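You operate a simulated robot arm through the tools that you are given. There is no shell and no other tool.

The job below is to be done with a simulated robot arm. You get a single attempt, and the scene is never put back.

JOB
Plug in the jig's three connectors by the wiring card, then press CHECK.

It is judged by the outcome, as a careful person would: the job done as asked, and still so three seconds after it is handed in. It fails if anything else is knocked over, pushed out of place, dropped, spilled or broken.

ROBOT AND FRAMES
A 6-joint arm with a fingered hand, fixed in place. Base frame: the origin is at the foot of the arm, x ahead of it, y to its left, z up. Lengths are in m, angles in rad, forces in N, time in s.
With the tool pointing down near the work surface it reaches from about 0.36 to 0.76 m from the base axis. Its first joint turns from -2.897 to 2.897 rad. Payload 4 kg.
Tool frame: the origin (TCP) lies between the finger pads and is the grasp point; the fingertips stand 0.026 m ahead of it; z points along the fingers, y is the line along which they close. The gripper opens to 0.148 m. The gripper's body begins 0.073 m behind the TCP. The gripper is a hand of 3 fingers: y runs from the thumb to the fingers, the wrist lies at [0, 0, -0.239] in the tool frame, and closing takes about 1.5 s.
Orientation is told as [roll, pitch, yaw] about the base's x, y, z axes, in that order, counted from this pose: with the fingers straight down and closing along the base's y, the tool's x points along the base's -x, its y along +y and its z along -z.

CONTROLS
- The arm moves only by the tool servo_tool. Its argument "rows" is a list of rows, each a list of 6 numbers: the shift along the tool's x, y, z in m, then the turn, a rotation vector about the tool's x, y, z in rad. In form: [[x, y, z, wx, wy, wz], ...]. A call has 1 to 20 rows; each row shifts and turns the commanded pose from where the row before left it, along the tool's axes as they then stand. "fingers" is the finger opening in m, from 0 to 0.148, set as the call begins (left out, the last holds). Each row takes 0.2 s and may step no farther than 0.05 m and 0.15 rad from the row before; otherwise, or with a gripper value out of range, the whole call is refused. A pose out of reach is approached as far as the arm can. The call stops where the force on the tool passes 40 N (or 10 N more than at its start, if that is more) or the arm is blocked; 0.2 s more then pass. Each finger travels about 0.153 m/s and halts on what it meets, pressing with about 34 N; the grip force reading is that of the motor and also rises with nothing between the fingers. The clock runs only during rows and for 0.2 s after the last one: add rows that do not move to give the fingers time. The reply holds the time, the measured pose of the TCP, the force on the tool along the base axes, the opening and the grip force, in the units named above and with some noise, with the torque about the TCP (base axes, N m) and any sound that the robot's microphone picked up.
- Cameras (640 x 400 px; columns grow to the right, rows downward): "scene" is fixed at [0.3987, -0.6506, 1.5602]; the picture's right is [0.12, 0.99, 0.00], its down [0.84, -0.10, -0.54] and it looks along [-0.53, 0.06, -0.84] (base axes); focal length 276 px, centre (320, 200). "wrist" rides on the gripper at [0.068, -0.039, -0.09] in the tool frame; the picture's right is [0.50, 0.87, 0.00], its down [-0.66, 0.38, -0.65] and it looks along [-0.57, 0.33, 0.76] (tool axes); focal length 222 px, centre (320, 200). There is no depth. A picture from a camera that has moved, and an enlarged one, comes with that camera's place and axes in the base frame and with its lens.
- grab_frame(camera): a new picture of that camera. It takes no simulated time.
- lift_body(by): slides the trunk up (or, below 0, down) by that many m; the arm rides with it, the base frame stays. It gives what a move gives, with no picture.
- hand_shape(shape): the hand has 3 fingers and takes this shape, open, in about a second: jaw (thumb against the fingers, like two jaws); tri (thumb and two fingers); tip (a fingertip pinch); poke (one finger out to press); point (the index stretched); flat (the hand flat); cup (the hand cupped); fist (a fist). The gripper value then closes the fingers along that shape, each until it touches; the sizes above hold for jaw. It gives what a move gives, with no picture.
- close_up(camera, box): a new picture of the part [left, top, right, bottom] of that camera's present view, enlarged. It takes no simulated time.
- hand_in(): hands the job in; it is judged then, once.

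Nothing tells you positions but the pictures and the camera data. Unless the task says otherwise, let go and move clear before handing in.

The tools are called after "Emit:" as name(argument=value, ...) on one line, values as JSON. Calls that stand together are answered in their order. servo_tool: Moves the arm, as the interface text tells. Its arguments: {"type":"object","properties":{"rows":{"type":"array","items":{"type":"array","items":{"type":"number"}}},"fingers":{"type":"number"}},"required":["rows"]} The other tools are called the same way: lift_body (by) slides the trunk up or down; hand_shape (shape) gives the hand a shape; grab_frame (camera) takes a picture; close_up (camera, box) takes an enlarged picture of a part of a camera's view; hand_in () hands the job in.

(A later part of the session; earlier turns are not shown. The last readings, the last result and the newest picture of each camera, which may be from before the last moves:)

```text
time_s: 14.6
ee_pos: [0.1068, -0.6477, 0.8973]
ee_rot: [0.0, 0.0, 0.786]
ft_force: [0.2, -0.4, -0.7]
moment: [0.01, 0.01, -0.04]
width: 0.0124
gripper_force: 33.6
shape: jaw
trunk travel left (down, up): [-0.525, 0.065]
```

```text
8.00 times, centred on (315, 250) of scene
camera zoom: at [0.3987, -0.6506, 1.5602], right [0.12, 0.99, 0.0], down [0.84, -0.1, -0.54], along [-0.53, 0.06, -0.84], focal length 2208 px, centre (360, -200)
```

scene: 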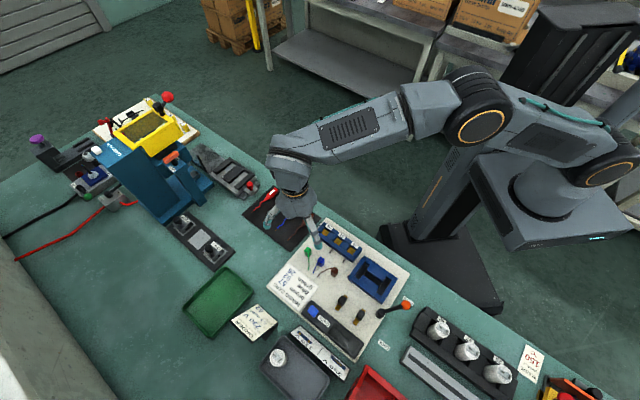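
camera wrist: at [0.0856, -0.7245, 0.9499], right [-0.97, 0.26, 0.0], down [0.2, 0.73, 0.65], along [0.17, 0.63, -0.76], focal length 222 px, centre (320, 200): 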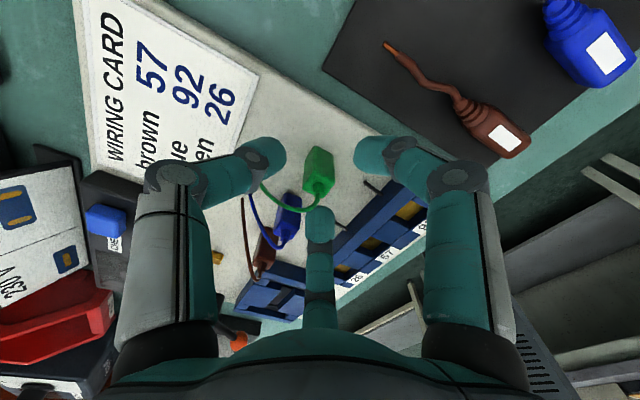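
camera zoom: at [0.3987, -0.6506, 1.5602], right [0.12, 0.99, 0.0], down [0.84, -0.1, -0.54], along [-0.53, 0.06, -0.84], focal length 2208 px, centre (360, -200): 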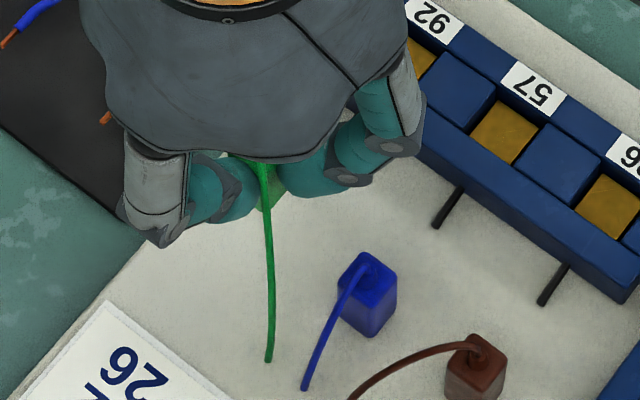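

The cable's far end stays fixed to the board and the cable follows. Green hangs straight. I'll measure where it sits in the hand more exactly.

Emit:
close_up(camera="wrist", box=[295, 145, 345, 205])

Emit:
close_up(camera="scene", box=[295, 235, 325, 255])

```text
6.67 times, centred on (320, 175) of wrist
camera zoom: at [0.0859, -0.724, 0.9879], right [-0.97, 0.26, 0.0], down [0.2, 0.73, 0.65], along [0.17, 0.63, -0.76], focal length 1481 px, centre (320, 367)
```

zoom: 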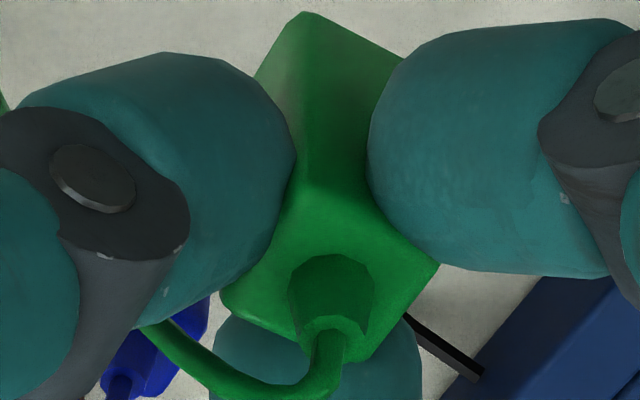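

```text
16.00 times, centred on (310, 245) of scene
camera zoom: at [0.3987, -0.6506, 1.5602], right [0.12, 0.99, 0.0], down [0.84, -0.1, -0.54], along [-0.53, 0.06, -0.84], focal length 4416 px, centre (480, -520)
```

zoom: 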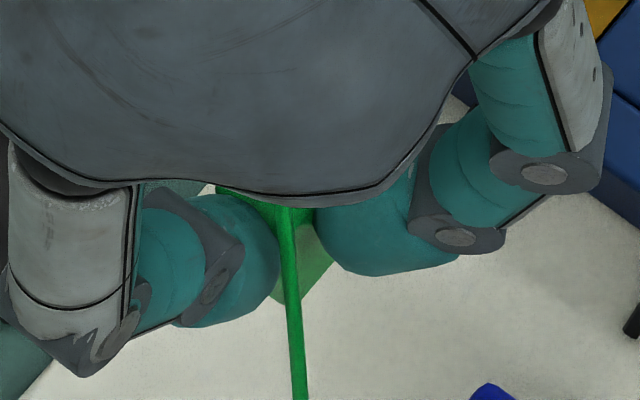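

Green is centred in the grip within ~1.5 mm and unrotated. I'll carry it over socket 26 (right-hand socket, (0.119,−0.528)) at this height, watching force for any pull from the cable.

Emit:
servo_tool(rows=[[-0.0187, 0.015, 0, 0, 0, 0], [-0.0187, 0.015, 0, 0, 0, 0], [-0.0187, 0.015, 0, 0, 0, 0], [-0.0187, 0.015, 0, 0, 0, 0], [-0.0187, 0.015, 0, 0, 0, 0], [0, 0, 0, 0, 0, 0]])

Emit:
grab_frame(camera="wrist")

Emit:
close_up(camera="wrist", box=[250, 130, 390, 230])

Emit:
close_up(camera="scene", box=[310, 215, 390, 285])

```text
time_s: 16.0
ee_pos: [0.1204, -0.5309, 0.8972]
ee_rot: [0.0, 0.001, 0.786]
ft_force: [0.3, -0.6, -0.9]
moment: [-0.03, 0.0, 0.01]
width: 0.0127
gripper_force: 33.6
shape: jaw
trunk travel left (down, up): [-0.525, 0.065]
```

```text
taken
camera wrist: at [0.0992, -0.6049, 0.9879], right [-0.97, 0.26, 0.0], down [0.2, 0.73, 0.65], along [0.17, 0.63, -0.76], focal length 222 px, centre (320, 200)
```

wrist: 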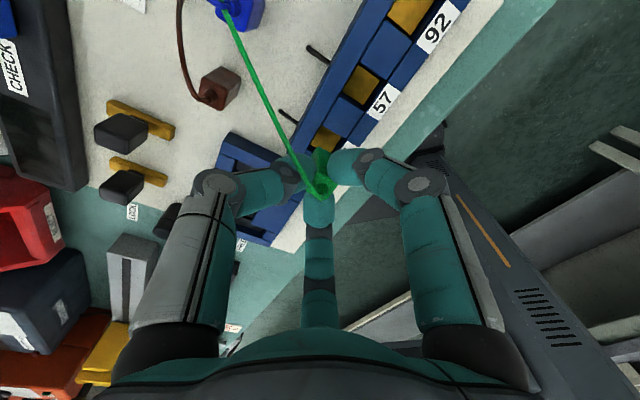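

```text
4.00 times, centred on (320, 180) of wrist
camera zoom: at [0.0992, -0.6049, 0.9879], right [-0.97, 0.26, 0.0], down [0.2, 0.73, 0.65], along [0.17, 0.63, -0.76], focal length 888 px, centre (320, 280)
```

zoom: 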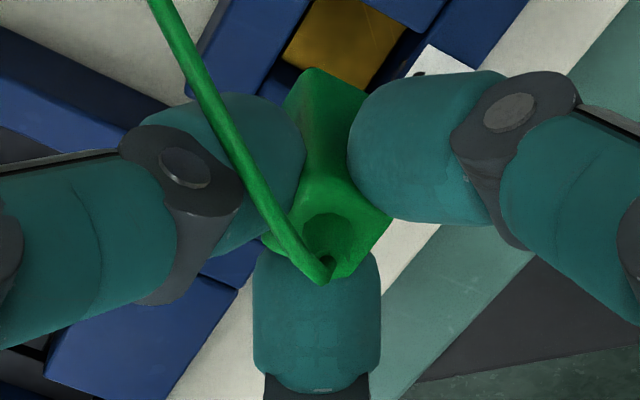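

```text
5.71 times, centred on (350, 250) of scene
camera zoom: at [0.3987, -0.6506, 1.5602], right [0.12, 0.99, 0.0], down [0.84, -0.1, -0.54], along [-0.53, 0.06, -0.84], focal length 1577 px, centre (149, -86)
```

zoom: 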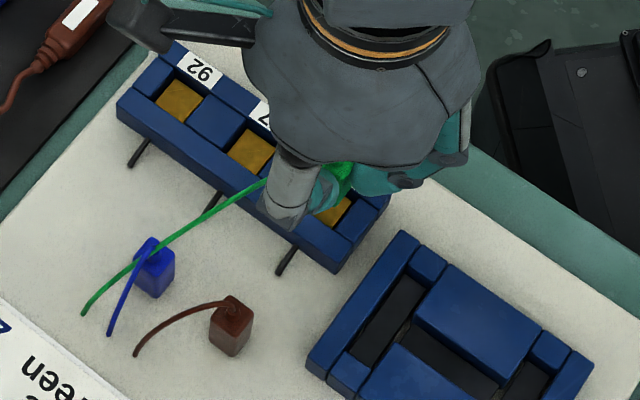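

Emit:
close_up(camera="wrist", box=[285, 100, 365, 160])

Emit:
close_up(camera="scene", box=[335, 230, 375, 265])

```text
6.67 times, centred on (325, 130) of wrist
camera zoom: at [0.0992, -0.6049, 0.9879], right [-0.97, 0.26, 0.0], down [0.2, 0.73, 0.65], along [0.17, 0.63, -0.76], focal length 1481 px, centre (287, 667)
```

zoom: 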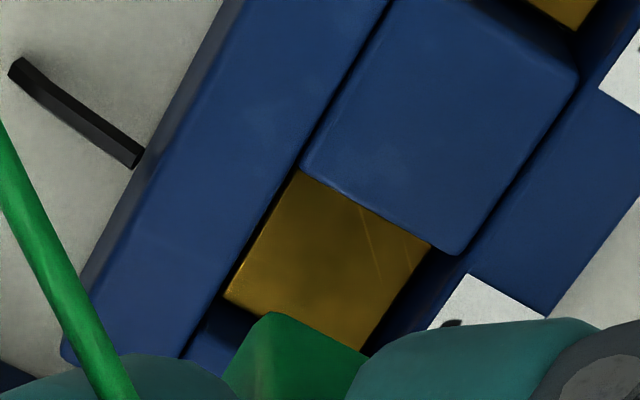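

```text
11.43 times, centred on (355, 248) of scene
camera zoom: at [0.3987, -0.6506, 1.5602], right [0.12, 0.99, 0.0], down [0.84, -0.1, -0.54], along [-0.53, 0.06, -0.84], focal length 3154 px, centre (-80, -343)
```

zoom: 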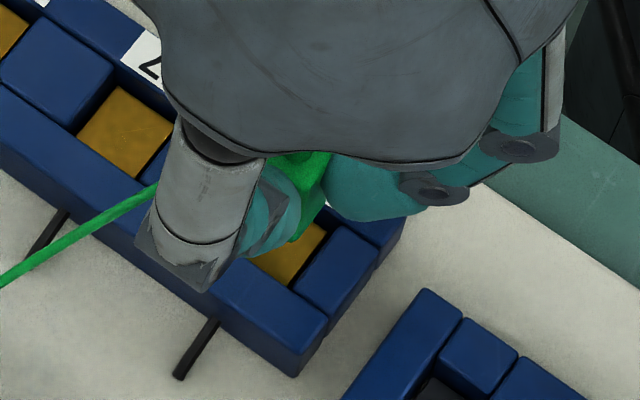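

The socket-26 centre measured from the wrist camera is ≈(0.115,−0.528), so I need to shift about 4 mm in −x; the opening (~22 mm) leaves a few mm of slack around the 15 mm plug. I'll correct and lower it to just above the opening.

Emit:
servo_tool(rows=[[0.003, 0.0025, 0, 0, 0, 0], [0, 0, 0.008, 0, 0, 0], [0, 0, 0.007, 0, 0, 0], [0, 0, 0, 0, 0, 0]])

Emit:
close_up(camera="wrist", box=[275, 100, 375, 200])

Emit:
close_up(camera="scene", box=[335, 230, 375, 265])

```text
time_s: 17.0
ee_pos: [0.1156, -0.5309, 0.881]
ee_rot: [-0.001, 0.0, 0.787]
ft_force: [0.6, 0.3, -0.2]
moment: [0.0, -0.03, 0.03]
width: 0.0122
gripper_force: 34.0
shape: jaw
trunk travel left (down, up): [-0.525, 0.065]
```

```text
4.00 times, centred on (325, 150) of wrist
camera zoom: at [0.0947, -0.6049, 0.9729], right [-0.97, 0.26, 0.0], down [0.2, 0.73, 0.65], along [0.17, 0.63, -0.76], focal length 888 px, centre (300, 400)
```

zoom: 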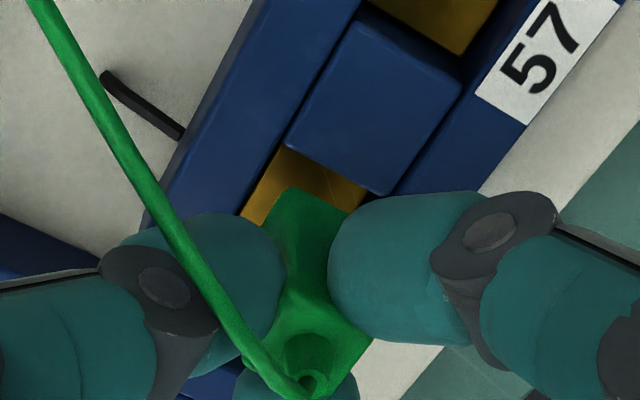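

```text
11.43 times, centred on (355, 248) of scene
camera zoom: at [0.3987, -0.6506, 1.5602], right [0.12, 0.99, 0.0], down [0.84, -0.1, -0.54], along [-0.53, 0.06, -0.84], focal length 3154 px, centre (-80, -343)
```

zoom: 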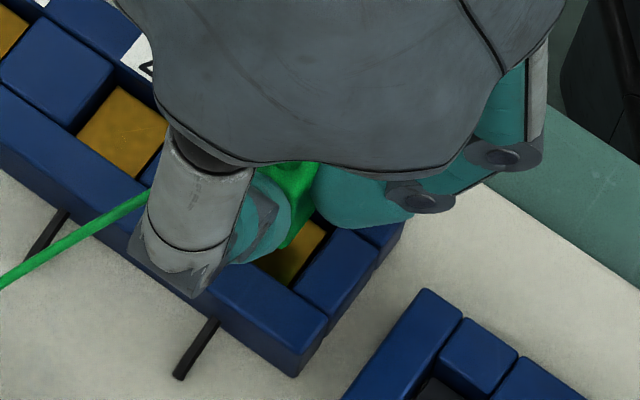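

Alignment looks good (≈4 mm slack around). Lowering into the socket.

Emit:
servo_tool(rows=[[0, 0, 0.004, 0, 0, 0], [0, 0, 0.004, 0, 0, 0], [0, 0, 0.004, 0, 0, 0], [0, 0, 0, 0, 0, 0]])

Emit:
close_up(camera="wrist", box=[275, 100, 375, 200])

Emit:
close_up(camera="scene", box=[335, 230, 375, 265])

```text
time_s: 18.0
ee_pos: [0.1161, -0.5305, 0.8693]
ee_rot: [0.0, 0.001, 0.785]
ft_force: [-0.4, 0.0, -0.8]
moment: [-0.02, -0.02, -0.01]
width: 0.0123
gripper_force: 34.1
shape: jaw
trunk travel left (down, up): [-0.525, 0.065]
```

```text
4.00 times, centred on (325, 150) of wrist
camera zoom: at [0.0948, -0.6055, 0.9609], right [-0.97, 0.26, 0.0], down [0.2, 0.73, 0.65], along [0.17, 0.63, -0.76], focal length 888 px, centre (300, 400)
```

zoom: 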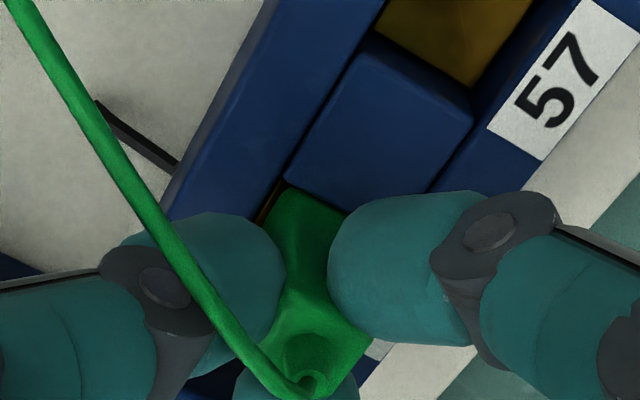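

```text
11.43 times, centred on (355, 248) of scene
camera zoom: at [0.3987, -0.6506, 1.5602], right [0.12, 0.99, 0.0], down [0.84, -0.1, -0.54], along [-0.53, 0.06, -0.84], focal length 3154 px, centre (-80, -343)
```

zoom: 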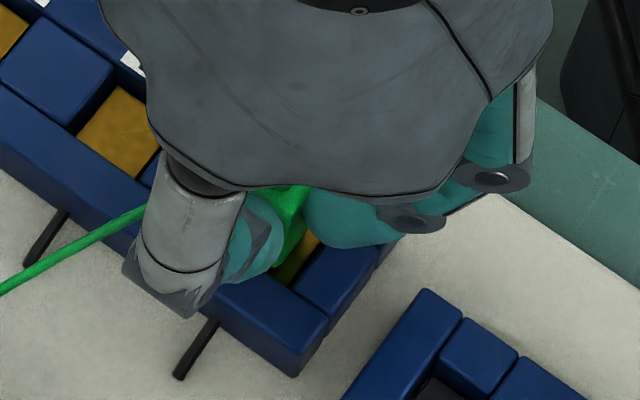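

No contact yet. Continuing in small steps with the force in view.

Emit:
servo_tool(rows=[[0, 0, 0.002, 0, 0, 0], [0, 0, 0.002, 0, 0, 0], [0, 0, 0, 0, 0, 0]])

Emit:
servo_tool(rows=[[0, 0, 0.0015, 0, 0, 0], [0, 0, 0, 0, 0, 0]])

Emit:
servo_tool(rows=[[0, 0, 0.0015, 0, 0, 0], [0, 0, 0, 0, 0, 0]])

```text
time_s: 18.8
ee_pos: [0.1159, -0.5297, 0.8655]
ee_rot: [-0.001, -0.001, 0.784]
ft_force: [0.7, -0.5, 1.7]
moment: [0.02, 0.01, -0.02]
width: 0.0126
gripper_force: 34.0
shape: jaw
trunk travel left (down, up): [-0.525, 0.065]
```

```text
time_s: 19.4
ee_pos: [0.1151, -0.5294, 0.8636]
ee_rot: [-0.002, -0.001, 0.787]
ft_force: [0.2, -0.1, 0.0]
moment: [-0.01, -0.03, -0.04]
width: 0.0125
gripper_force: 34.2
shape: jaw
trunk travel left (down, up): [-0.525, 0.065]
```

```text
time_s: 20.0
ee_pos: [0.1163, -0.5303, 0.8625]
ee_rot: [0.001, 0.0, 0.785]
ft_force: [-0.1, -0.3, 1.3]
moment: [0.0, 0.01, -0.01]
width: 0.0123
gripper_force: 34.0
shape: jaw
trunk travel left (down, up): [-0.525, 0.065]
```

Emit:
close_up(camera="wrist", box=[265, 110, 375, 210])

Emit:
close_up(camera="scene", box=[335, 230, 375, 265])

Emit:
servo_tool(rows=[[0, 0, 0.001, 0, 0, 0], [0, 0, 0, 0, 0, 0]])

```text
4.00 times, centred on (320, 160) of wrist
camera zoom: at [0.0947, -0.6055, 0.9541], right [-0.97, 0.26, 0.0], down [0.2, 0.73, 0.65], along [0.17, 0.63, -0.76], focal length 888 px, centre (320, 360)
```

zoom: 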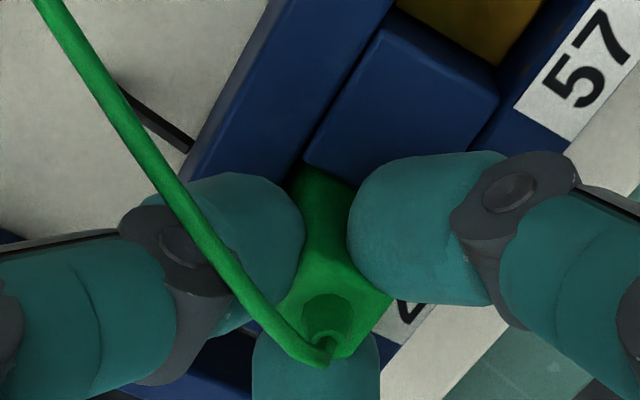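

```text
11.43 times, centred on (355, 248) of scene
camera zoom: at [0.3987, -0.6506, 1.5602], right [0.12, 0.99, 0.0], down [0.84, -0.1, -0.54], along [-0.53, 0.06, -0.84], focal length 3154 px, centre (-80, -343)
```

zoom: 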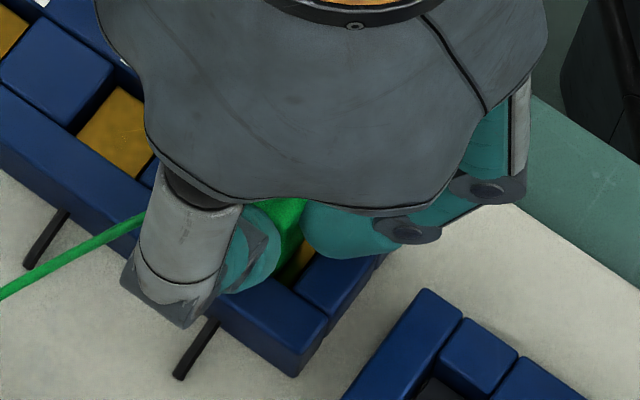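

```text
time_s: 20.6
ee_pos: [0.1159, -0.5304, 0.863]
ee_rot: [-0.002, 0.0, 0.785]
ft_force: [0.8, 0.0, 6.2]
moment: [0.0, 0.02, 0.02]
width: 0.0123
gripper_force: 34.4
shape: jaw
trunk travel left (down, up): [-0.525, 0.065]
```

Contact (6 N) — the plug is at or near the bottom. I'll press a little more to see whether it seats or stops hard.

Emit:
servo_tool(rows=[[0, 0, 0.001, 0, 0, 0], [0, 0, 0, 0, 0, 0]])

Emit:
servo_tool(rows=[[0, 0, 0.001, 0, 0, 0], [0, 0, 0, 0, 0, 0]])

Emit:
close_up(camera="scene", box=[335, 230, 375, 265])

Emit:
close_up(camera="wrist", box=[265, 110, 375, 210])

```text
time_s: 21.2
ee_pos: [0.1163, -0.531, 0.8613]
ee_rot: [-0.002, 0.002, 0.785]
ft_force: [0.7, 0.1, 13.6]
moment: [-0.01, 0.04, 0.0]
width: 0.0127
gripper_force: 33.9
shape: jaw
trunk travel left (down, up): [-0.525, 0.065]
```

```text
time_s: 21.8
ee_pos: [0.1164, -0.5296, 0.8622]
ee_rot: [-0.001, 0.002, 0.785]
ft_force: [1.1, -1.8, 22.3]
moment: [-0.01, 0.01, -0.03]
width: 0.0134
gripper_force: 33.4
shape: jaw
trunk travel left (down, up): [-0.525, 0.065]
```

```text
11.43 times, centred on (355, 248) of scene
camera zoom: at [0.3987, -0.6506, 1.5602], right [0.12, 0.99, 0.0], down [0.84, -0.1, -0.54], along [-0.53, 0.06, -0.84], focal length 3154 px, centre (-80, -343)
```

zoom: 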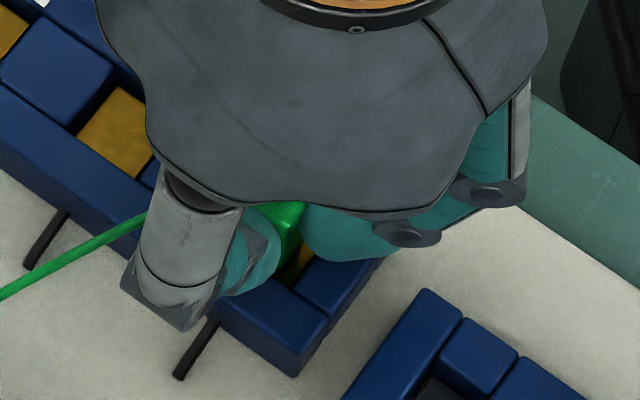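

```text
4.00 times, centred on (320, 160) of wrist
camera zoom: at [0.0947, -0.6052, 0.9525], right [-0.97, 0.26, 0.0], down [0.2, 0.73, 0.65], along [0.17, 0.63, -0.76], focal length 888 px, centre (320, 360)
```

zoom: 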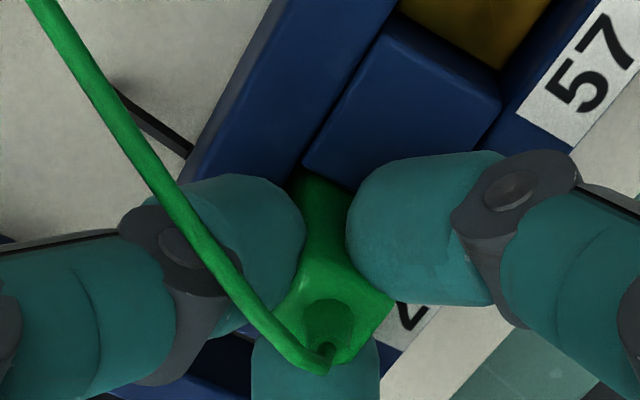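

It stops hard at about z=0.862 (no further travel), so it's bottomed. I'll ease the push, open the fingers slightly, and look.

Emit:
servo_tool(rows=[[0, 0, -0.002, 0, 0, 0], [0, 0, -0.0005, 0, 0, 0], [0, 0, 0, 0, 0, 0]])

Emit:
servo_tool(rows=[[0, 0, 0, 0, 0, 0], [0, 0, 0, 0, 0, 0], [0, 0, 0, 0, 0, 0]], fingers=0.035)

Emit:
close_up(camera="wrist", box=[265, 110, 375, 210])

Emit:
close_up(camera="scene", box=[335, 230, 375, 265])

```text
time_s: 22.6
ee_pos: [0.116, -0.531, 0.862]
ee_rot: [0.0, -0.001, 0.786]
ft_force: [1.3, -2.5, 7.2]
moment: [-0.06, 0.01, 0.01]
width: 0.0128
gripper_force: 33.5
shape: jaw
trunk travel left (down, up): [-0.525, 0.065]
```

```text
time_s: 23.4
ee_pos: [0.1168, -0.5295, 0.862]
ee_rot: [0.0, 0.001, 0.785]
ft_force: [0.3, 0.5, 0.4]
moment: [0.02, -0.01, 0.01]
width: 0.0346
gripper_force: 0.1
shape: jaw
trunk travel left (down, up): [-0.525, 0.065]
```

```text
4.00 times, centred on (320, 160) of wrist
camera zoom: at [0.0948, -0.6054, 0.9533], right [-0.97, 0.26, 0.0], down [0.2, 0.73, 0.65], along [0.17, 0.63, -0.76], focal length 888 px, centre (320, 360)
```

zoom: 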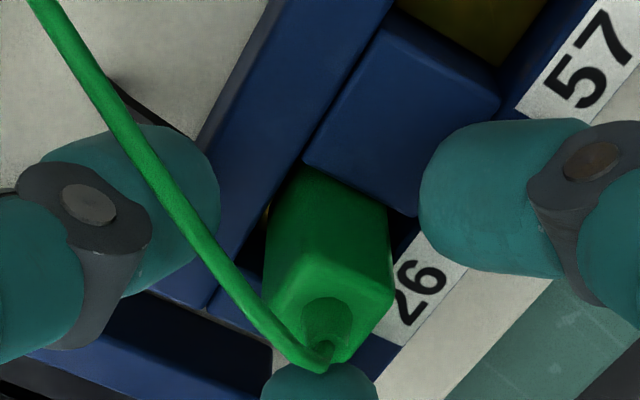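

```text
11.43 times, centred on (355, 248) of scene
camera zoom: at [0.3987, -0.6506, 1.5602], right [0.12, 0.99, 0.0], down [0.84, -0.1, -0.54], along [-0.53, 0.06, -0.84], focal length 3154 px, centre (-80, -343)
```

zoom: 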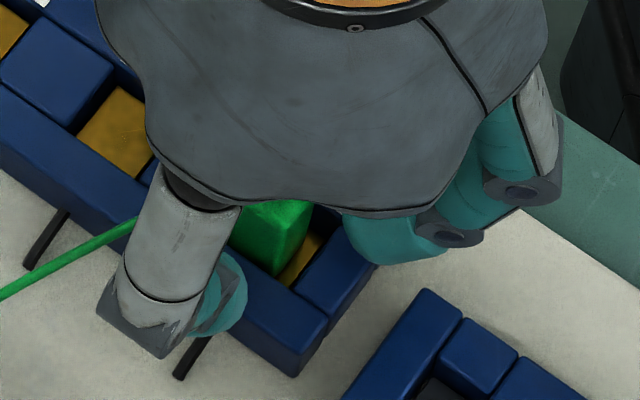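

Green now stands in socket 26 on its own. Its cable passes over the thumb, so before lifting I'll rotate the hand to take the thumb out from under the cable.

Emit:
servo_tool(rows=[[0, 0, 0, 0, 0, -0.12], [0, 0, 0, 0, 0, -0.12], [0, 0, 0, 0, 0, -0.12], [0, 0, 0, 0, 0, -0.12], [0, 0, 0, 0, 0, -0.1], [0, 0, 0, 0, 0, 0]])

Emit:
close_up(camera="wrist", box=[245, 100, 395, 220])

Emit:
close_up(camera="scene", box=[325, 225, 385, 275])

```text
time_s: 24.8
ee_pos: [0.1157, -0.5302, 0.8617]
ee_rot: [0.0, -0.001, 1.366]
ft_force: [-0.6, 0.0, 0.6]
moment: [-0.01, 0.0, -0.02]
width: 0.0348
gripper_force: 0.0
shape: jaw
trunk travel left (down, up): [-0.525, 0.065]
```

```text
3.33 times, centred on (320, 160) of wrist
camera zoom: at [0.1397, -0.6046, 0.9535], right [-0.95, -0.31, 0.0], down [-0.24, 0.72, 0.65], along [-0.21, 0.62, -0.76], focal length 740 px, centre (320, 333)
```

zoom: 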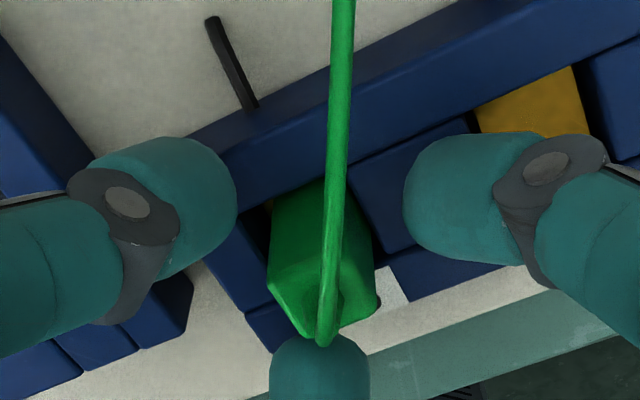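

```text
8.00 times, centred on (355, 250) of scene
camera zoom: at [0.3987, -0.6506, 1.5602], right [0.12, 0.99, 0.0], down [0.84, -0.1, -0.54], along [-0.53, 0.06, -0.84], focal length 2208 px, centre (40, -200)
```

zoom: 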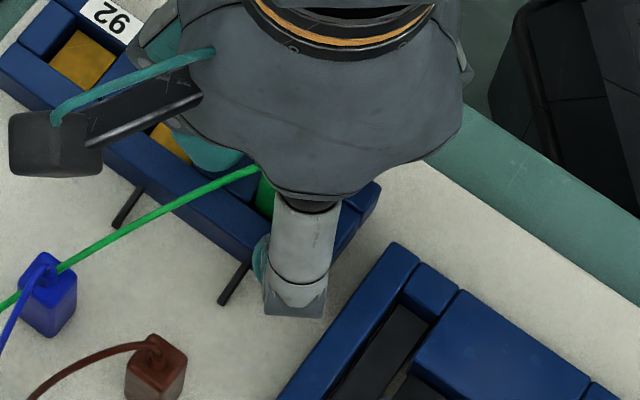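

The cable is now in the open gap. Lifting straight up clear of the plug.

Emit:
servo_tool(rows=[[0, 0, -0.005, 0, 0, 0], [0, 0, -0.015, 0, 0, 0], [0, 0, -0.02, 0, 0, 0], [0, 0, -0.02, 0, 0, 0], [0, 0, -0.01, 0, 0, 0], [0, 0, 0, 0, 0, 0]])

Emit:
grab_frame(camera="wrist")

Emit:
close_up(camera="wrist", box=[235, 80, 385, 190])

Emit:
close_up(camera="scene", box=[300, 225, 380, 285])

```text
time_s: 26.2
ee_pos: [0.1164, -0.5293, 0.9327]
ee_rot: [0.002, 0.0, 1.365]
ft_force: [0.8, 0.3, -0.1]
moment: [0.01, 0.01, -0.03]
width: 0.0346
gripper_force: 0.0
shape: jaw
trunk travel left (down, up): [-0.525, 0.065]
```

```text
taken
camera wrist: at [0.1396, -0.6038, 1.0235], right [-0.95, -0.31, 0.0], down [-0.24, 0.72, 0.65], along [-0.2, 0.62, -0.76], focal length 222 px, centre (320, 200)
```

wrist: 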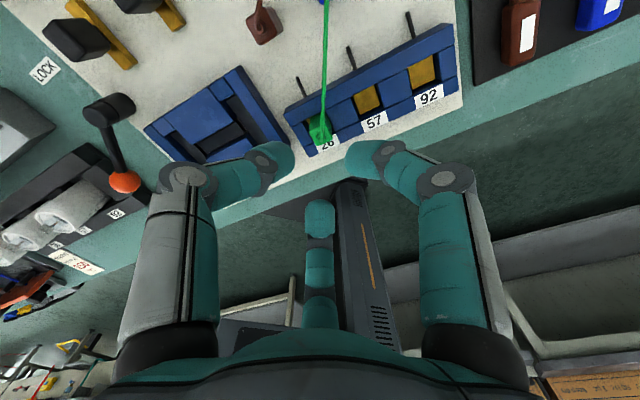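

```text
3.64 times, centred on (310, 135) of wrist
camera zoom: at [0.1396, -0.6038, 1.0235], right [-0.95, -0.31, 0.0], down [-0.24, 0.72, 0.65], along [-0.2, 0.62, -0.76], focal length 808 px, centre (356, 436)
```

zoom: 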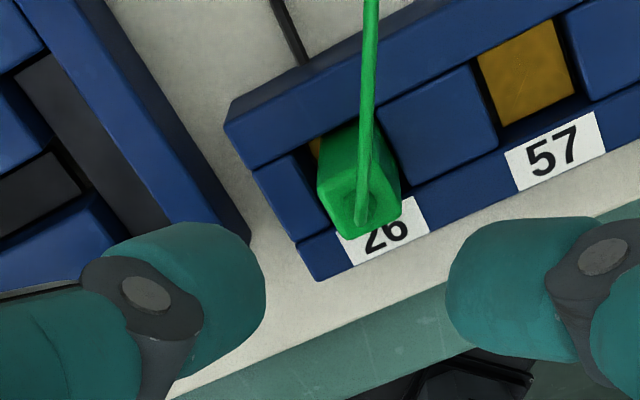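

```text
6.67 times, centred on (340, 255) of scene
camera zoom: at [0.3987, -0.6506, 1.5602], right [0.12, 0.99, 0.0], down [0.84, -0.1, -0.54], along [-0.53, 0.06, -0.84], focal length 1840 px, centre (187, -167)
```

zoom: 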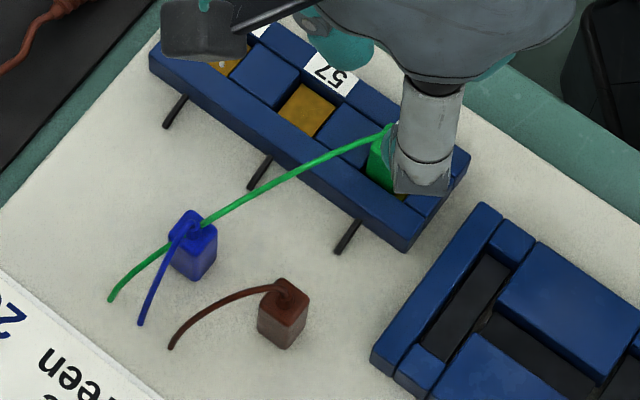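

Green looks seated in 26. Next is brown at ≈(0.1735,−0.584) → socket 57. I'll turn back to the 45° pose and hover above brown.

Emit:
servo_tool(rows=[[0, 0, 0, 0, 0, 0.12], [0, 0, 0, 0, 0, 0.12], [0, 0, 0, 0, 0, 0.12], [0, 0, 0, 0, 0, 0.12], [0, 0, 0, 0, 0, 0.1], [-0.0009, -0.0264, 0, 0, 0, 0], [-0.0009, -0.0264, 0, 0, 0, 0], [-0.0009, -0.0264, 0, 0, 0, 0], [0, 0, 0, 0, 0, 0], [0, 0, 0, 0, 0, 0]], fingers=0.035)

Emit:
close_up(camera="wrist", box=[230, 70, 400, 200])

Emit:
close_up(camera="wrist", box=[285, 100, 345, 150])

Emit:
close_up(camera="scene", box=[330, 225, 380, 265])

```text
time_s: 28.4
ee_pos: [0.1731, -0.5842, 0.9313]
ee_rot: [0.001, 0.0, 0.784]
ft_force: [-0.5, -0.7, -0.2]
moment: [-0.01, 0.02, -0.03]
width: 0.0347
gripper_force: 0.1
shape: jaw
trunk travel left (down, up): [-0.525, 0.065]
```

```text
3.08 times, centred on (315, 135) of wrist
camera zoom: at [0.1529, -0.6594, 1.023], right [-0.97, 0.26, 0.0], down [0.2, 0.73, 0.65], along [0.17, 0.63, -0.76], focal length 684 px, centre (335, 400)
```

zoom: 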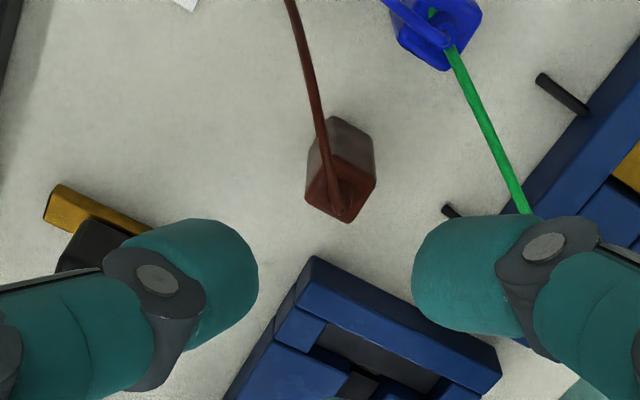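

```text
8.00 times, centred on (315, 125) of wrist
camera zoom: at [0.1529, -0.6594, 1.023], right [-0.97, 0.26, 0.0], down [0.2, 0.73, 0.65], along [0.17, 0.63, -0.76], focal length 1777 px, centre (360, 800)
```

zoom: 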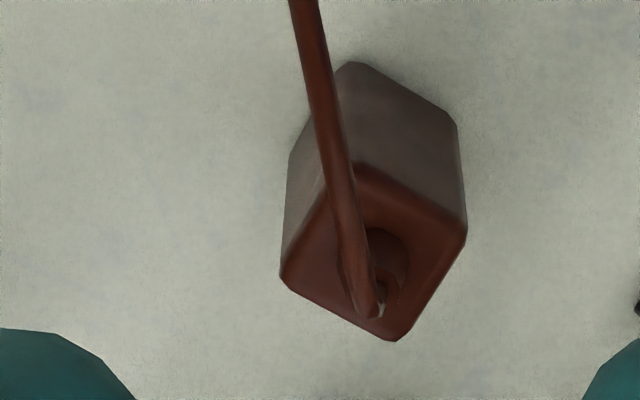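

```text
10.00 times, centred on (355, 245) of scene
camera zoom: at [0.3987, -0.6506, 1.5602], right [0.12, 0.99, 0.0], down [0.84, -0.1, -0.54], along [-0.53, 0.06, -0.84], focal length 2760 px, centre (-30, -250)
```

zoom: 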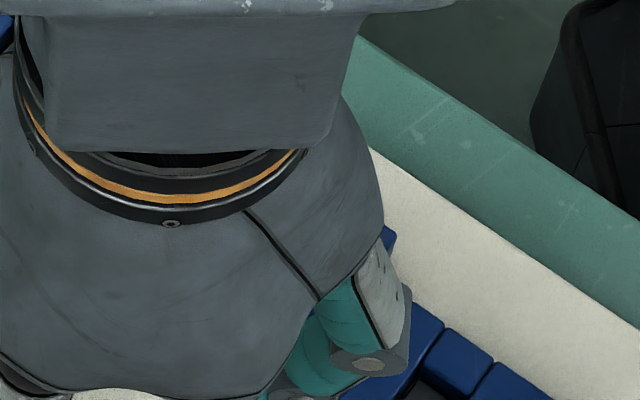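

Brown is under the hand with ~1.7 mm offset; correcting and descending around it, with the fixture and blue neighbour clear of the fingers.

Emit:
servo_tool(rows=[[0.0008, 0.0014, 0.0185, 0, 0, 0], [0, 0, 0.0185, 0, 0, 0], [0, 0, 0.0185, 0, 0, 0], [0, 0, 0.0185, 0, 0, 0], [0, 0, 0, 0, 0, 0]])

Emit:
close_up(camera="wrist", box=[250, 130, 390, 230])

Emit:
close_up(camera="scene", box=[305, 230, 375, 290])

```text
time_s: 29.6
ee_pos: [0.1729, -0.5827, 0.8583]
ee_rot: [0.0, -0.001, 0.786]
ft_force: [0.1, 0.0, 0.6]
moment: [-0.01, -0.02, -0.02]
width: 0.0348
gripper_force: 0.1
shape: jaw
trunk travel left (down, up): [-0.525, 0.065]
```

```text
4.00 times, centred on (320, 180) of wrist
camera zoom: at [0.1517, -0.6594, 0.9492], right [-0.97, 0.26, 0.0], down [0.2, 0.73, 0.65], along [0.17, 0.63, -0.76], focal length 888 px, centre (320, 280)
```

zoom: 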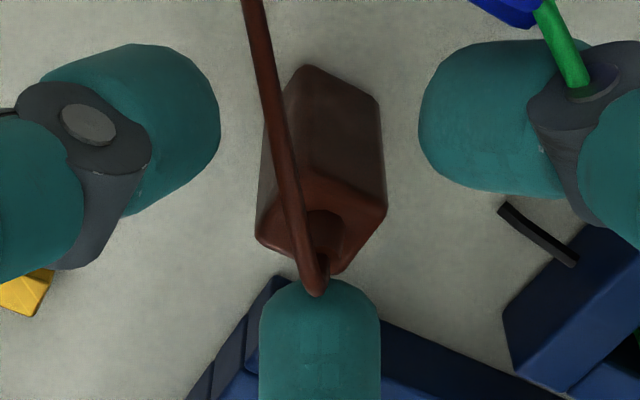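

```text
6.67 times, centred on (340, 260) of scene
camera zoom: at [0.3987, -0.6506, 1.5602], right [0.12, 0.99, 0.0], down [0.84, -0.1, -0.54], along [-0.53, 0.06, -0.84], focal length 1840 px, centre (187, -200)
```

zoom: 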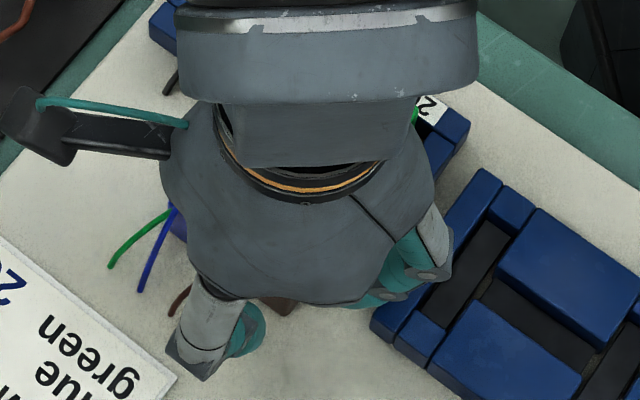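

Centred around brown. Closing and lifting.

Emit:
servo_tool(rows=[[0, 0, 0, 0, 0, 0], [0, 0, 0, 0, 0, 0], [0, 0, 0, 0, 0, 0], [0, 0, 0, 0, 0, 0]], fingers=0.0)

Emit:
servo_tool(rows=[[0, 0, -0.008, 0, 0, 0], [0, 0, -0.016, 0, 0, 0], [0, 0, -0.02, 0, 0, 0], [0, 0, -0.02, 0, 0, 0], [0, 0, 0, 0, 0, 0]])

Emit:
close_up(camera="wrist", box=[280, 130, 360, 200])

Emit:
close_up(camera="scene", box=[300, 220, 400, 300])

```text
time_s: 30.6
ee_pos: [0.1719, -0.5838, 0.8585]
ee_rot: [0.0, -0.001, 0.785]
ft_force: [0.4, 0.3, 0.0]
moment: [0.0, 0.02, -0.01]
width: 0.0113
gripper_force: 34.0
shape: jaw
trunk travel left (down, up): [-0.525, 0.065]
```

```text
time_s: 31.8
ee_pos: [0.1729, -0.5842, 0.9233]
ee_rot: [0.001, -0.001, 0.786]
ft_force: [-0.1, 0.2, -0.6]
moment: [0.01, 0.0, 0.01]
width: 0.0115
gripper_force: 34.0
shape: jaw
trunk travel left (down, up): [-0.525, 0.065]
```

```text
5.71 times, centred on (320, 165) of wrist
camera zoom: at [0.1512, -0.6593, 1.0136], right [-0.97, 0.26, 0.0], down [0.2, 0.73, 0.65], along [0.17, 0.63, -0.76], focal length 1269 px, centre (320, 400)
```

zoom: 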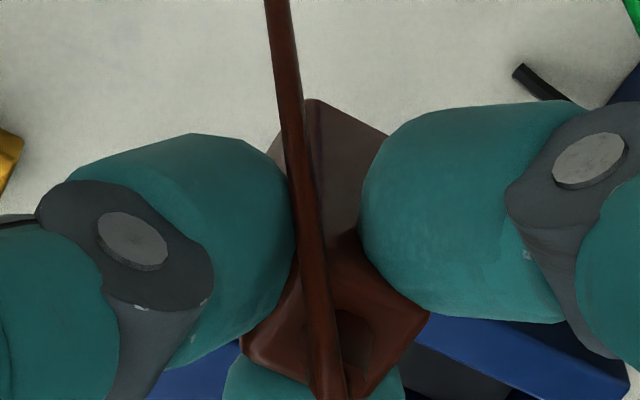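

```text
5.00 times, centred on (350, 260) of scene
camera zoom: at [0.3987, -0.6506, 1.5602], right [0.12, 0.99, 0.0], down [0.84, -0.1, -0.54], along [-0.53, 0.06, -0.84], focal length 1380 px, centre (170, -100)
```

zoom: 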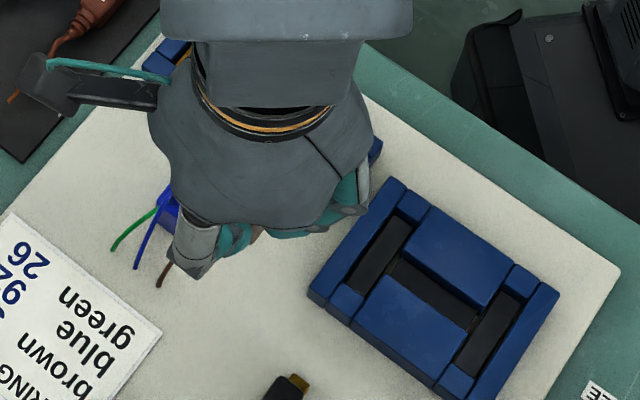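

Brown is held straight, with an offset of about (−1,+2) mm to the TCP. Carrying it over socket 57 (middle), centre ≈(0.083,−0.561).

Emit:
servo_tool(rows=[[0.01573, 0.0255, 0, 0, 0, 0], [0.01573, 0.0255, 0, 0, 0, 0], [0.01573, 0.0255, 0, 0, 0, 0], [0, 0, 0.014, 0, 0, 0], [0, 0, 0.012, 0, 0, 0], [0, 0, 0, 0, 0, 0]])

Emit:
close_up(camera="wrist", box=[265, 90, 375, 200])

Emit:
close_up(camera="scene", box=[305, 215, 385, 275])

```text
time_s: 33.2
ee_pos: [0.0845, -0.5631, 0.8952]
ee_rot: [-0.001, 0.0, 0.784]
ft_force: [-0.3, 0.2, -0.5]
moment: [-0.02, -0.02, -0.02]
width: 0.0117
gripper_force: 33.9
shape: jaw
trunk travel left (down, up): [-0.525, 0.065]
```

```text
3.64 times, centred on (320, 145) of wrist
camera zoom: at [0.0637, -0.6382, 0.9874], right [-0.97, 0.26, 0.0], down [0.2, 0.73, 0.65], along [0.17, 0.63, -0.76], focal length 808 px, centre (320, 400)
```

zoom: 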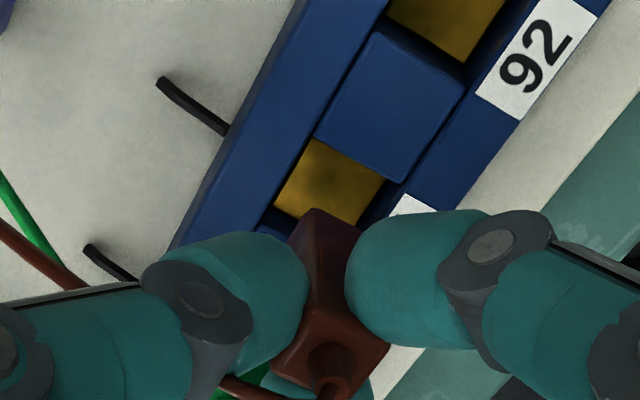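

```text
6.67 times, centred on (345, 245) of scene
camera zoom: at [0.3987, -0.6506, 1.5602], right [0.12, 0.99, 0.0], down [0.84, -0.1, -0.54], along [-0.53, 0.06, -0.84], focal length 1840 px, centre (153, -100)
```

zoom: 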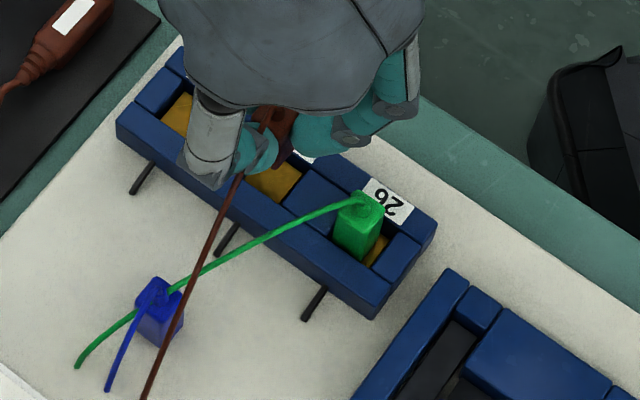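

Alignment with socket 57 checks out (within ~0.5 mm). Green is standing well in 26. Lowering brown.

Emit:
servo_tool(rows=[[0, 0, 0.008, 0, 0, 0], [0, 0, 0.008, 0, 0, 0], [0, 0, 0.006, 0, 0, 0], [0, 0, 0.005, 0, 0, 0], [0, 0, 0.004, 0, 0, 0], [0, 0, 0, 0, 0, 0]])

Emit:
servo_tool(rows=[[0, 0, 0.0015, 0, 0, 0], [0, 0, 0, 0, 0, 0]])

Emit:
servo_tool(rows=[[0, 0, 0.001, 0, 0, 0], [0, 0, 0, 0, 0, 0]])

Emit:
close_up(camera="wrist", box=[265, 110, 375, 210])

```text
time_s: 34.6
ee_pos: [0.0863, -0.5621, 0.8655]
ee_rot: [0.001, 0.001, 0.786]
ft_force: [0.7, 1.3, 3.1]
moment: [0.01, 0.0, 0.02]
width: 0.0117
gripper_force: 34.1
shape: jaw
trunk travel left (down, up): [-0.525, 0.065]
```

```text
time_s: 35.2
ee_pos: [0.0849, -0.5638, 0.8634]
ee_rot: [0.0, -0.003, 0.787]
ft_force: [-1.2, 0.2, -0.5]
moment: [0.0, -0.01, -0.02]
width: 0.0112
gripper_force: 33.9
shape: jaw
trunk travel left (down, up): [-0.525, 0.065]
```

```text
time_s: 35.8
ee_pos: [0.0847, -0.5634, 0.8631]
ee_rot: [0.0, 0.001, 0.785]
ft_force: [0.9, -0.3, -0.8]
moment: [0.01, -0.02, -0.01]
width: 0.0116
gripper_force: 33.7
shape: jaw
trunk travel left (down, up): [-0.525, 0.065]
```

```text
4.00 times, centred on (320, 160) of wrist
camera zoom: at [0.0636, -0.6386, 0.9541], right [-0.97, 0.26, 0.0], down [0.2, 0.73, 0.65], along [0.17, 0.63, -0.76], focal length 888 px, centre (320, 360)
```

zoom: 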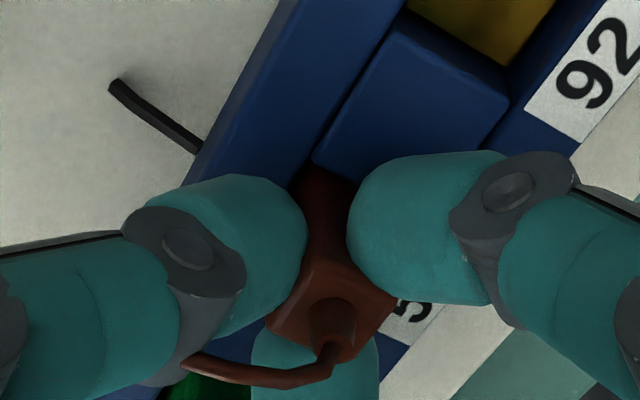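

Emit:
servo_tool(rows=[[0, 0, 0.001, 0, 0, 0], [0, 0, 0, 0, 0, 0]])

Emit:
servo_tool(rows=[[0, 0, 0.001, 0, 0, 0], [0, 0, 0, 0, 0, 0]])

Emit:
servo_tool(rows=[[0, 0, 0.001, 0, 0, 0], [0, 0, 0, 0, 0, 0]])

```text
time_s: 36.4
ee_pos: [0.0848, -0.5624, 0.863]
ee_rot: [0.0, 0.001, 0.785]
ft_force: [-0.4, -0.6, 2.4]
moment: [0.0, 0.01, 0.03]
width: 0.0114
gripper_force: 34.1
shape: jaw
trunk travel left (down, up): [-0.525, 0.065]
```

```text
time_s: 37.0
ee_pos: [0.0843, -0.5623, 0.8621]
ee_rot: [-0.002, -0.001, 0.785]
ft_force: [0.2, -1.3, 8.2]
moment: [0.01, 0.05, 0.0]
width: 0.0119
gripper_force: 34.2
shape: jaw
trunk travel left (down, up): [-0.525, 0.065]
```

```text
time_s: 37.6
ee_pos: [0.0838, -0.5626, 0.8614]
ee_rot: [-0.003, 0.003, 0.785]
ft_force: [1.9, -0.8, 16.4]
moment: [0.0, 0.01, -0.04]
width: 0.0117
gripper_force: 34.3
shape: jaw
trunk travel left (down, up): [-0.525, 0.065]
```

Brown bottomed at the same depth as green. Easing off, opening, then turning the fingers clear of its cable before lifting.

Emit:
servo_tool(rows=[[0, 0, -0.001, 0, 0, 0], [0, 0, -0.001, 0, 0, 0], [0, 0, 0, 0, 0, 0]])

Emit:
servo_tool(rows=[[0, 0, 0, 0, 0, 0], [0, 0, 0, 0, 0, 0], [0, 0, 0, 0, 0, 0]], fingers=0.035)

Emit:
close_up(camera="wrist", box=[250, 100, 390, 220])

```text
time_s: 38.4
ee_pos: [0.0851, -0.5631, 0.8606]
ee_rot: [0.0, 0.0, 0.785]
ft_force: [1.4, -3.2, 9.2]
moment: [-0.03, -0.04, 0.02]
width: 0.0118
gripper_force: 33.8
shape: jaw
trunk travel left (down, up): [-0.525, 0.065]
```

```text
time_s: 39.2
ee_pos: [0.0851, -0.5629, 0.8612]
ee_rot: [0.001, 0.001, 0.785]
ft_force: [0.6, -0.1, 0.1]
moment: [0.0, -0.03, 0.0]
width: 0.0349
gripper_force: 0.1
shape: jaw
trunk travel left (down, up): [-0.525, 0.065]
```

```text
3.33 times, centred on (320, 160) of wrist
camera zoom: at [0.0637, -0.6381, 0.9525], right [-0.97, 0.26, 0.0], down [0.2, 0.73, 0.65], along [0.17, 0.63, -0.76], focal length 740 px, centre (320, 333)
```

zoom: 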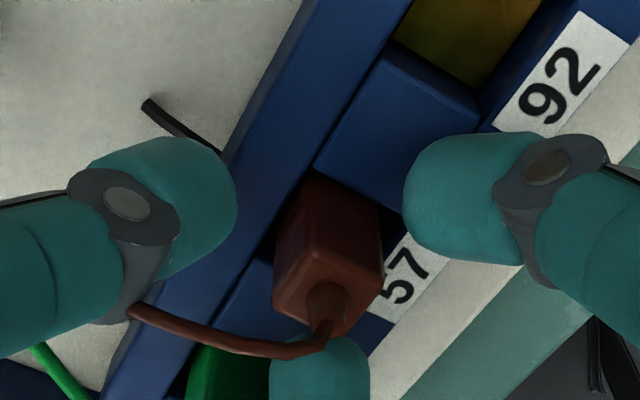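

The cable runs beneath the thumb here, so a straight lift is fine. Lifting.

Emit:
servo_tool(rows=[[0, 0, -0.004, 0, 0, 0], [0, 0, -0.008, 0, 0, 0], [0, 0, -0.015, 0, 0, 0], [0, 0, -0.02, 0, 0, 0], [0, 0, -0.02, 0, 0, 0], [0, 0, -0.005, 0, 0, 0], [0, 0, 0, 0, 0, 0]])

Emit:
close_up(camera="wrist", box=[220, 70, 420, 200])

Emit:
close_up(camera="scene", box=[300, 215, 380, 275])

```text
time_s: 40.8
ee_pos: [0.0857, -0.5626, 0.9335]
ee_rot: [0.0, 0.001, 0.786]
ft_force: [1.0, -0.1, 0.2]
moment: [0.03, -0.01, -0.01]
width: 0.0348
gripper_force: 0.0
shape: jaw
trunk travel left (down, up): [-0.525, 0.065]
```

```text
3.08 times, centred on (320, 135) of wrist
camera zoom: at [0.0638, -0.6386, 1.0254], right [-0.97, 0.26, 0.0], down [0.2, 0.73, 0.65], along [0.17, 0.63, -0.76], focal length 684 px, centre (320, 400)
```

zoom: 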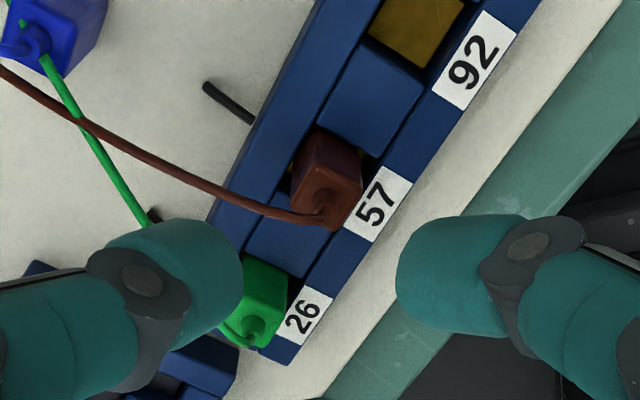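

```text
6.67 times, centred on (340, 245) of scene
camera zoom: at [0.3987, -0.6506, 1.5602], right [0.12, 0.99, 0.0], down [0.84, -0.1, -0.54], along [-0.53, 0.06, -0.84], focal length 1840 px, centre (187, -100)
```

zoom: 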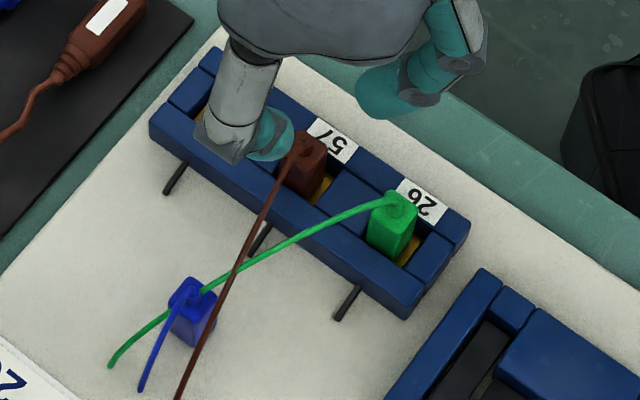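

Both green (26) and brown (57) are seated. Now blue at ≈(0.140,−0.616) → socket 92. I'll hover over blue and turn the hand to −15° so blue's cable lies in the gap between fingers.

Emit:
servo_tool(rows=[[-0.0005, -0.0257, 0, 0, 0, 0], [-0.0005, -0.0257, 0, 0, 0, 0], [-0.0006, -0.0256, 0, 0, 0, 0], [0, 0, 0, 0, 0, 0.1309], [0, 0, 0, 0, 0, 0.1309], [0, 0, 0, 0, 0, 0.1309], [0, 0, 0, 0, 0, 0.1309], [0, 0, 0, 0, 0, 0.1309], [0, 0, 0, 0, 0, 0.1309], [0, 0, 0, 0, 0, 0.1309], [0, 0, 0, 0, 0, 0.1309], [0, 0, 0, 0, 0, 0], [0, 0, 0, 0, 0, 0]])

Emit:
grab_frame(camera="wrist")

Emit:
close_up(camera="wrist", box=[285, 100, 345, 150])

Emit:
close_up(camera="scene", box=[300, 215, 380, 275])

```text
time_s: 43.6
ee_pos: [0.1085, -0.6594, 0.9537]
ee_rot: [0.023, -0.007, -0.242]
ft_force: [-0.3, -0.1, -0.3]
moment: [-0.02, 0.03, 0.03]
width: 0.0349
gripper_force: 0.1
shape: jaw
out of reach, approached as far as the arm can: row 10, 11
trunk travel left (down, up): [-0.525, 0.065]
```

```text
taken
camera wrist: at [0.0315, -0.6835, 1.0444], right [-0.28, 0.96, 0.02], down [0.72, 0.2, 0.67], along [0.64, 0.2, -0.74], focal length 222 px, centre (320, 200)
```

wrist: 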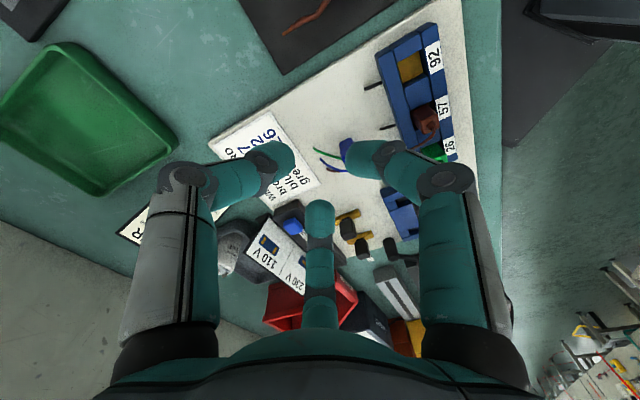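

```text
8.00 times, centred on (315, 125) of wrist
camera zoom: at [0.0315, -0.6835, 1.0444], right [-0.28, 0.96, 0.02], down [0.72, 0.2, 0.67], along [0.64, 0.2, -0.74], focal length 1777 px, centre (360, 800)
```

zoom: 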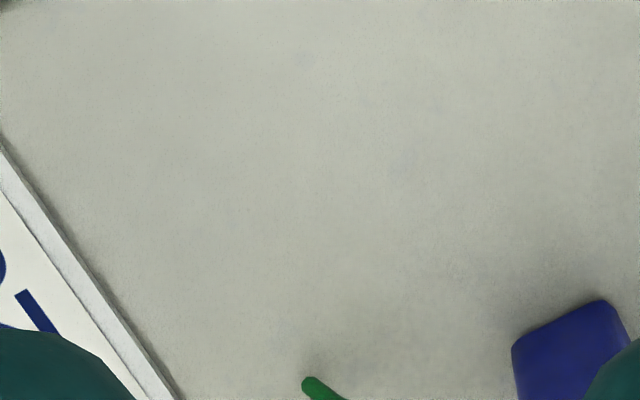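

```text
6.67 times, centred on (340, 245) of scene
camera zoom: at [0.3987, -0.6506, 1.5602], right [0.12, 0.99, 0.0], down [0.84, -0.1, -0.54], along [-0.53, 0.06, -0.84], focal length 1840 px, centre (187, -100)
```

zoom: 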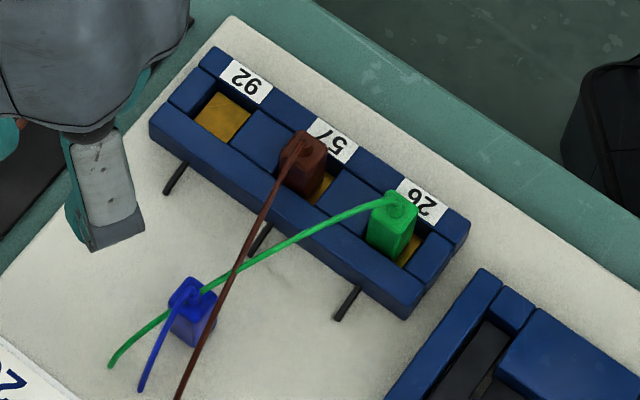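

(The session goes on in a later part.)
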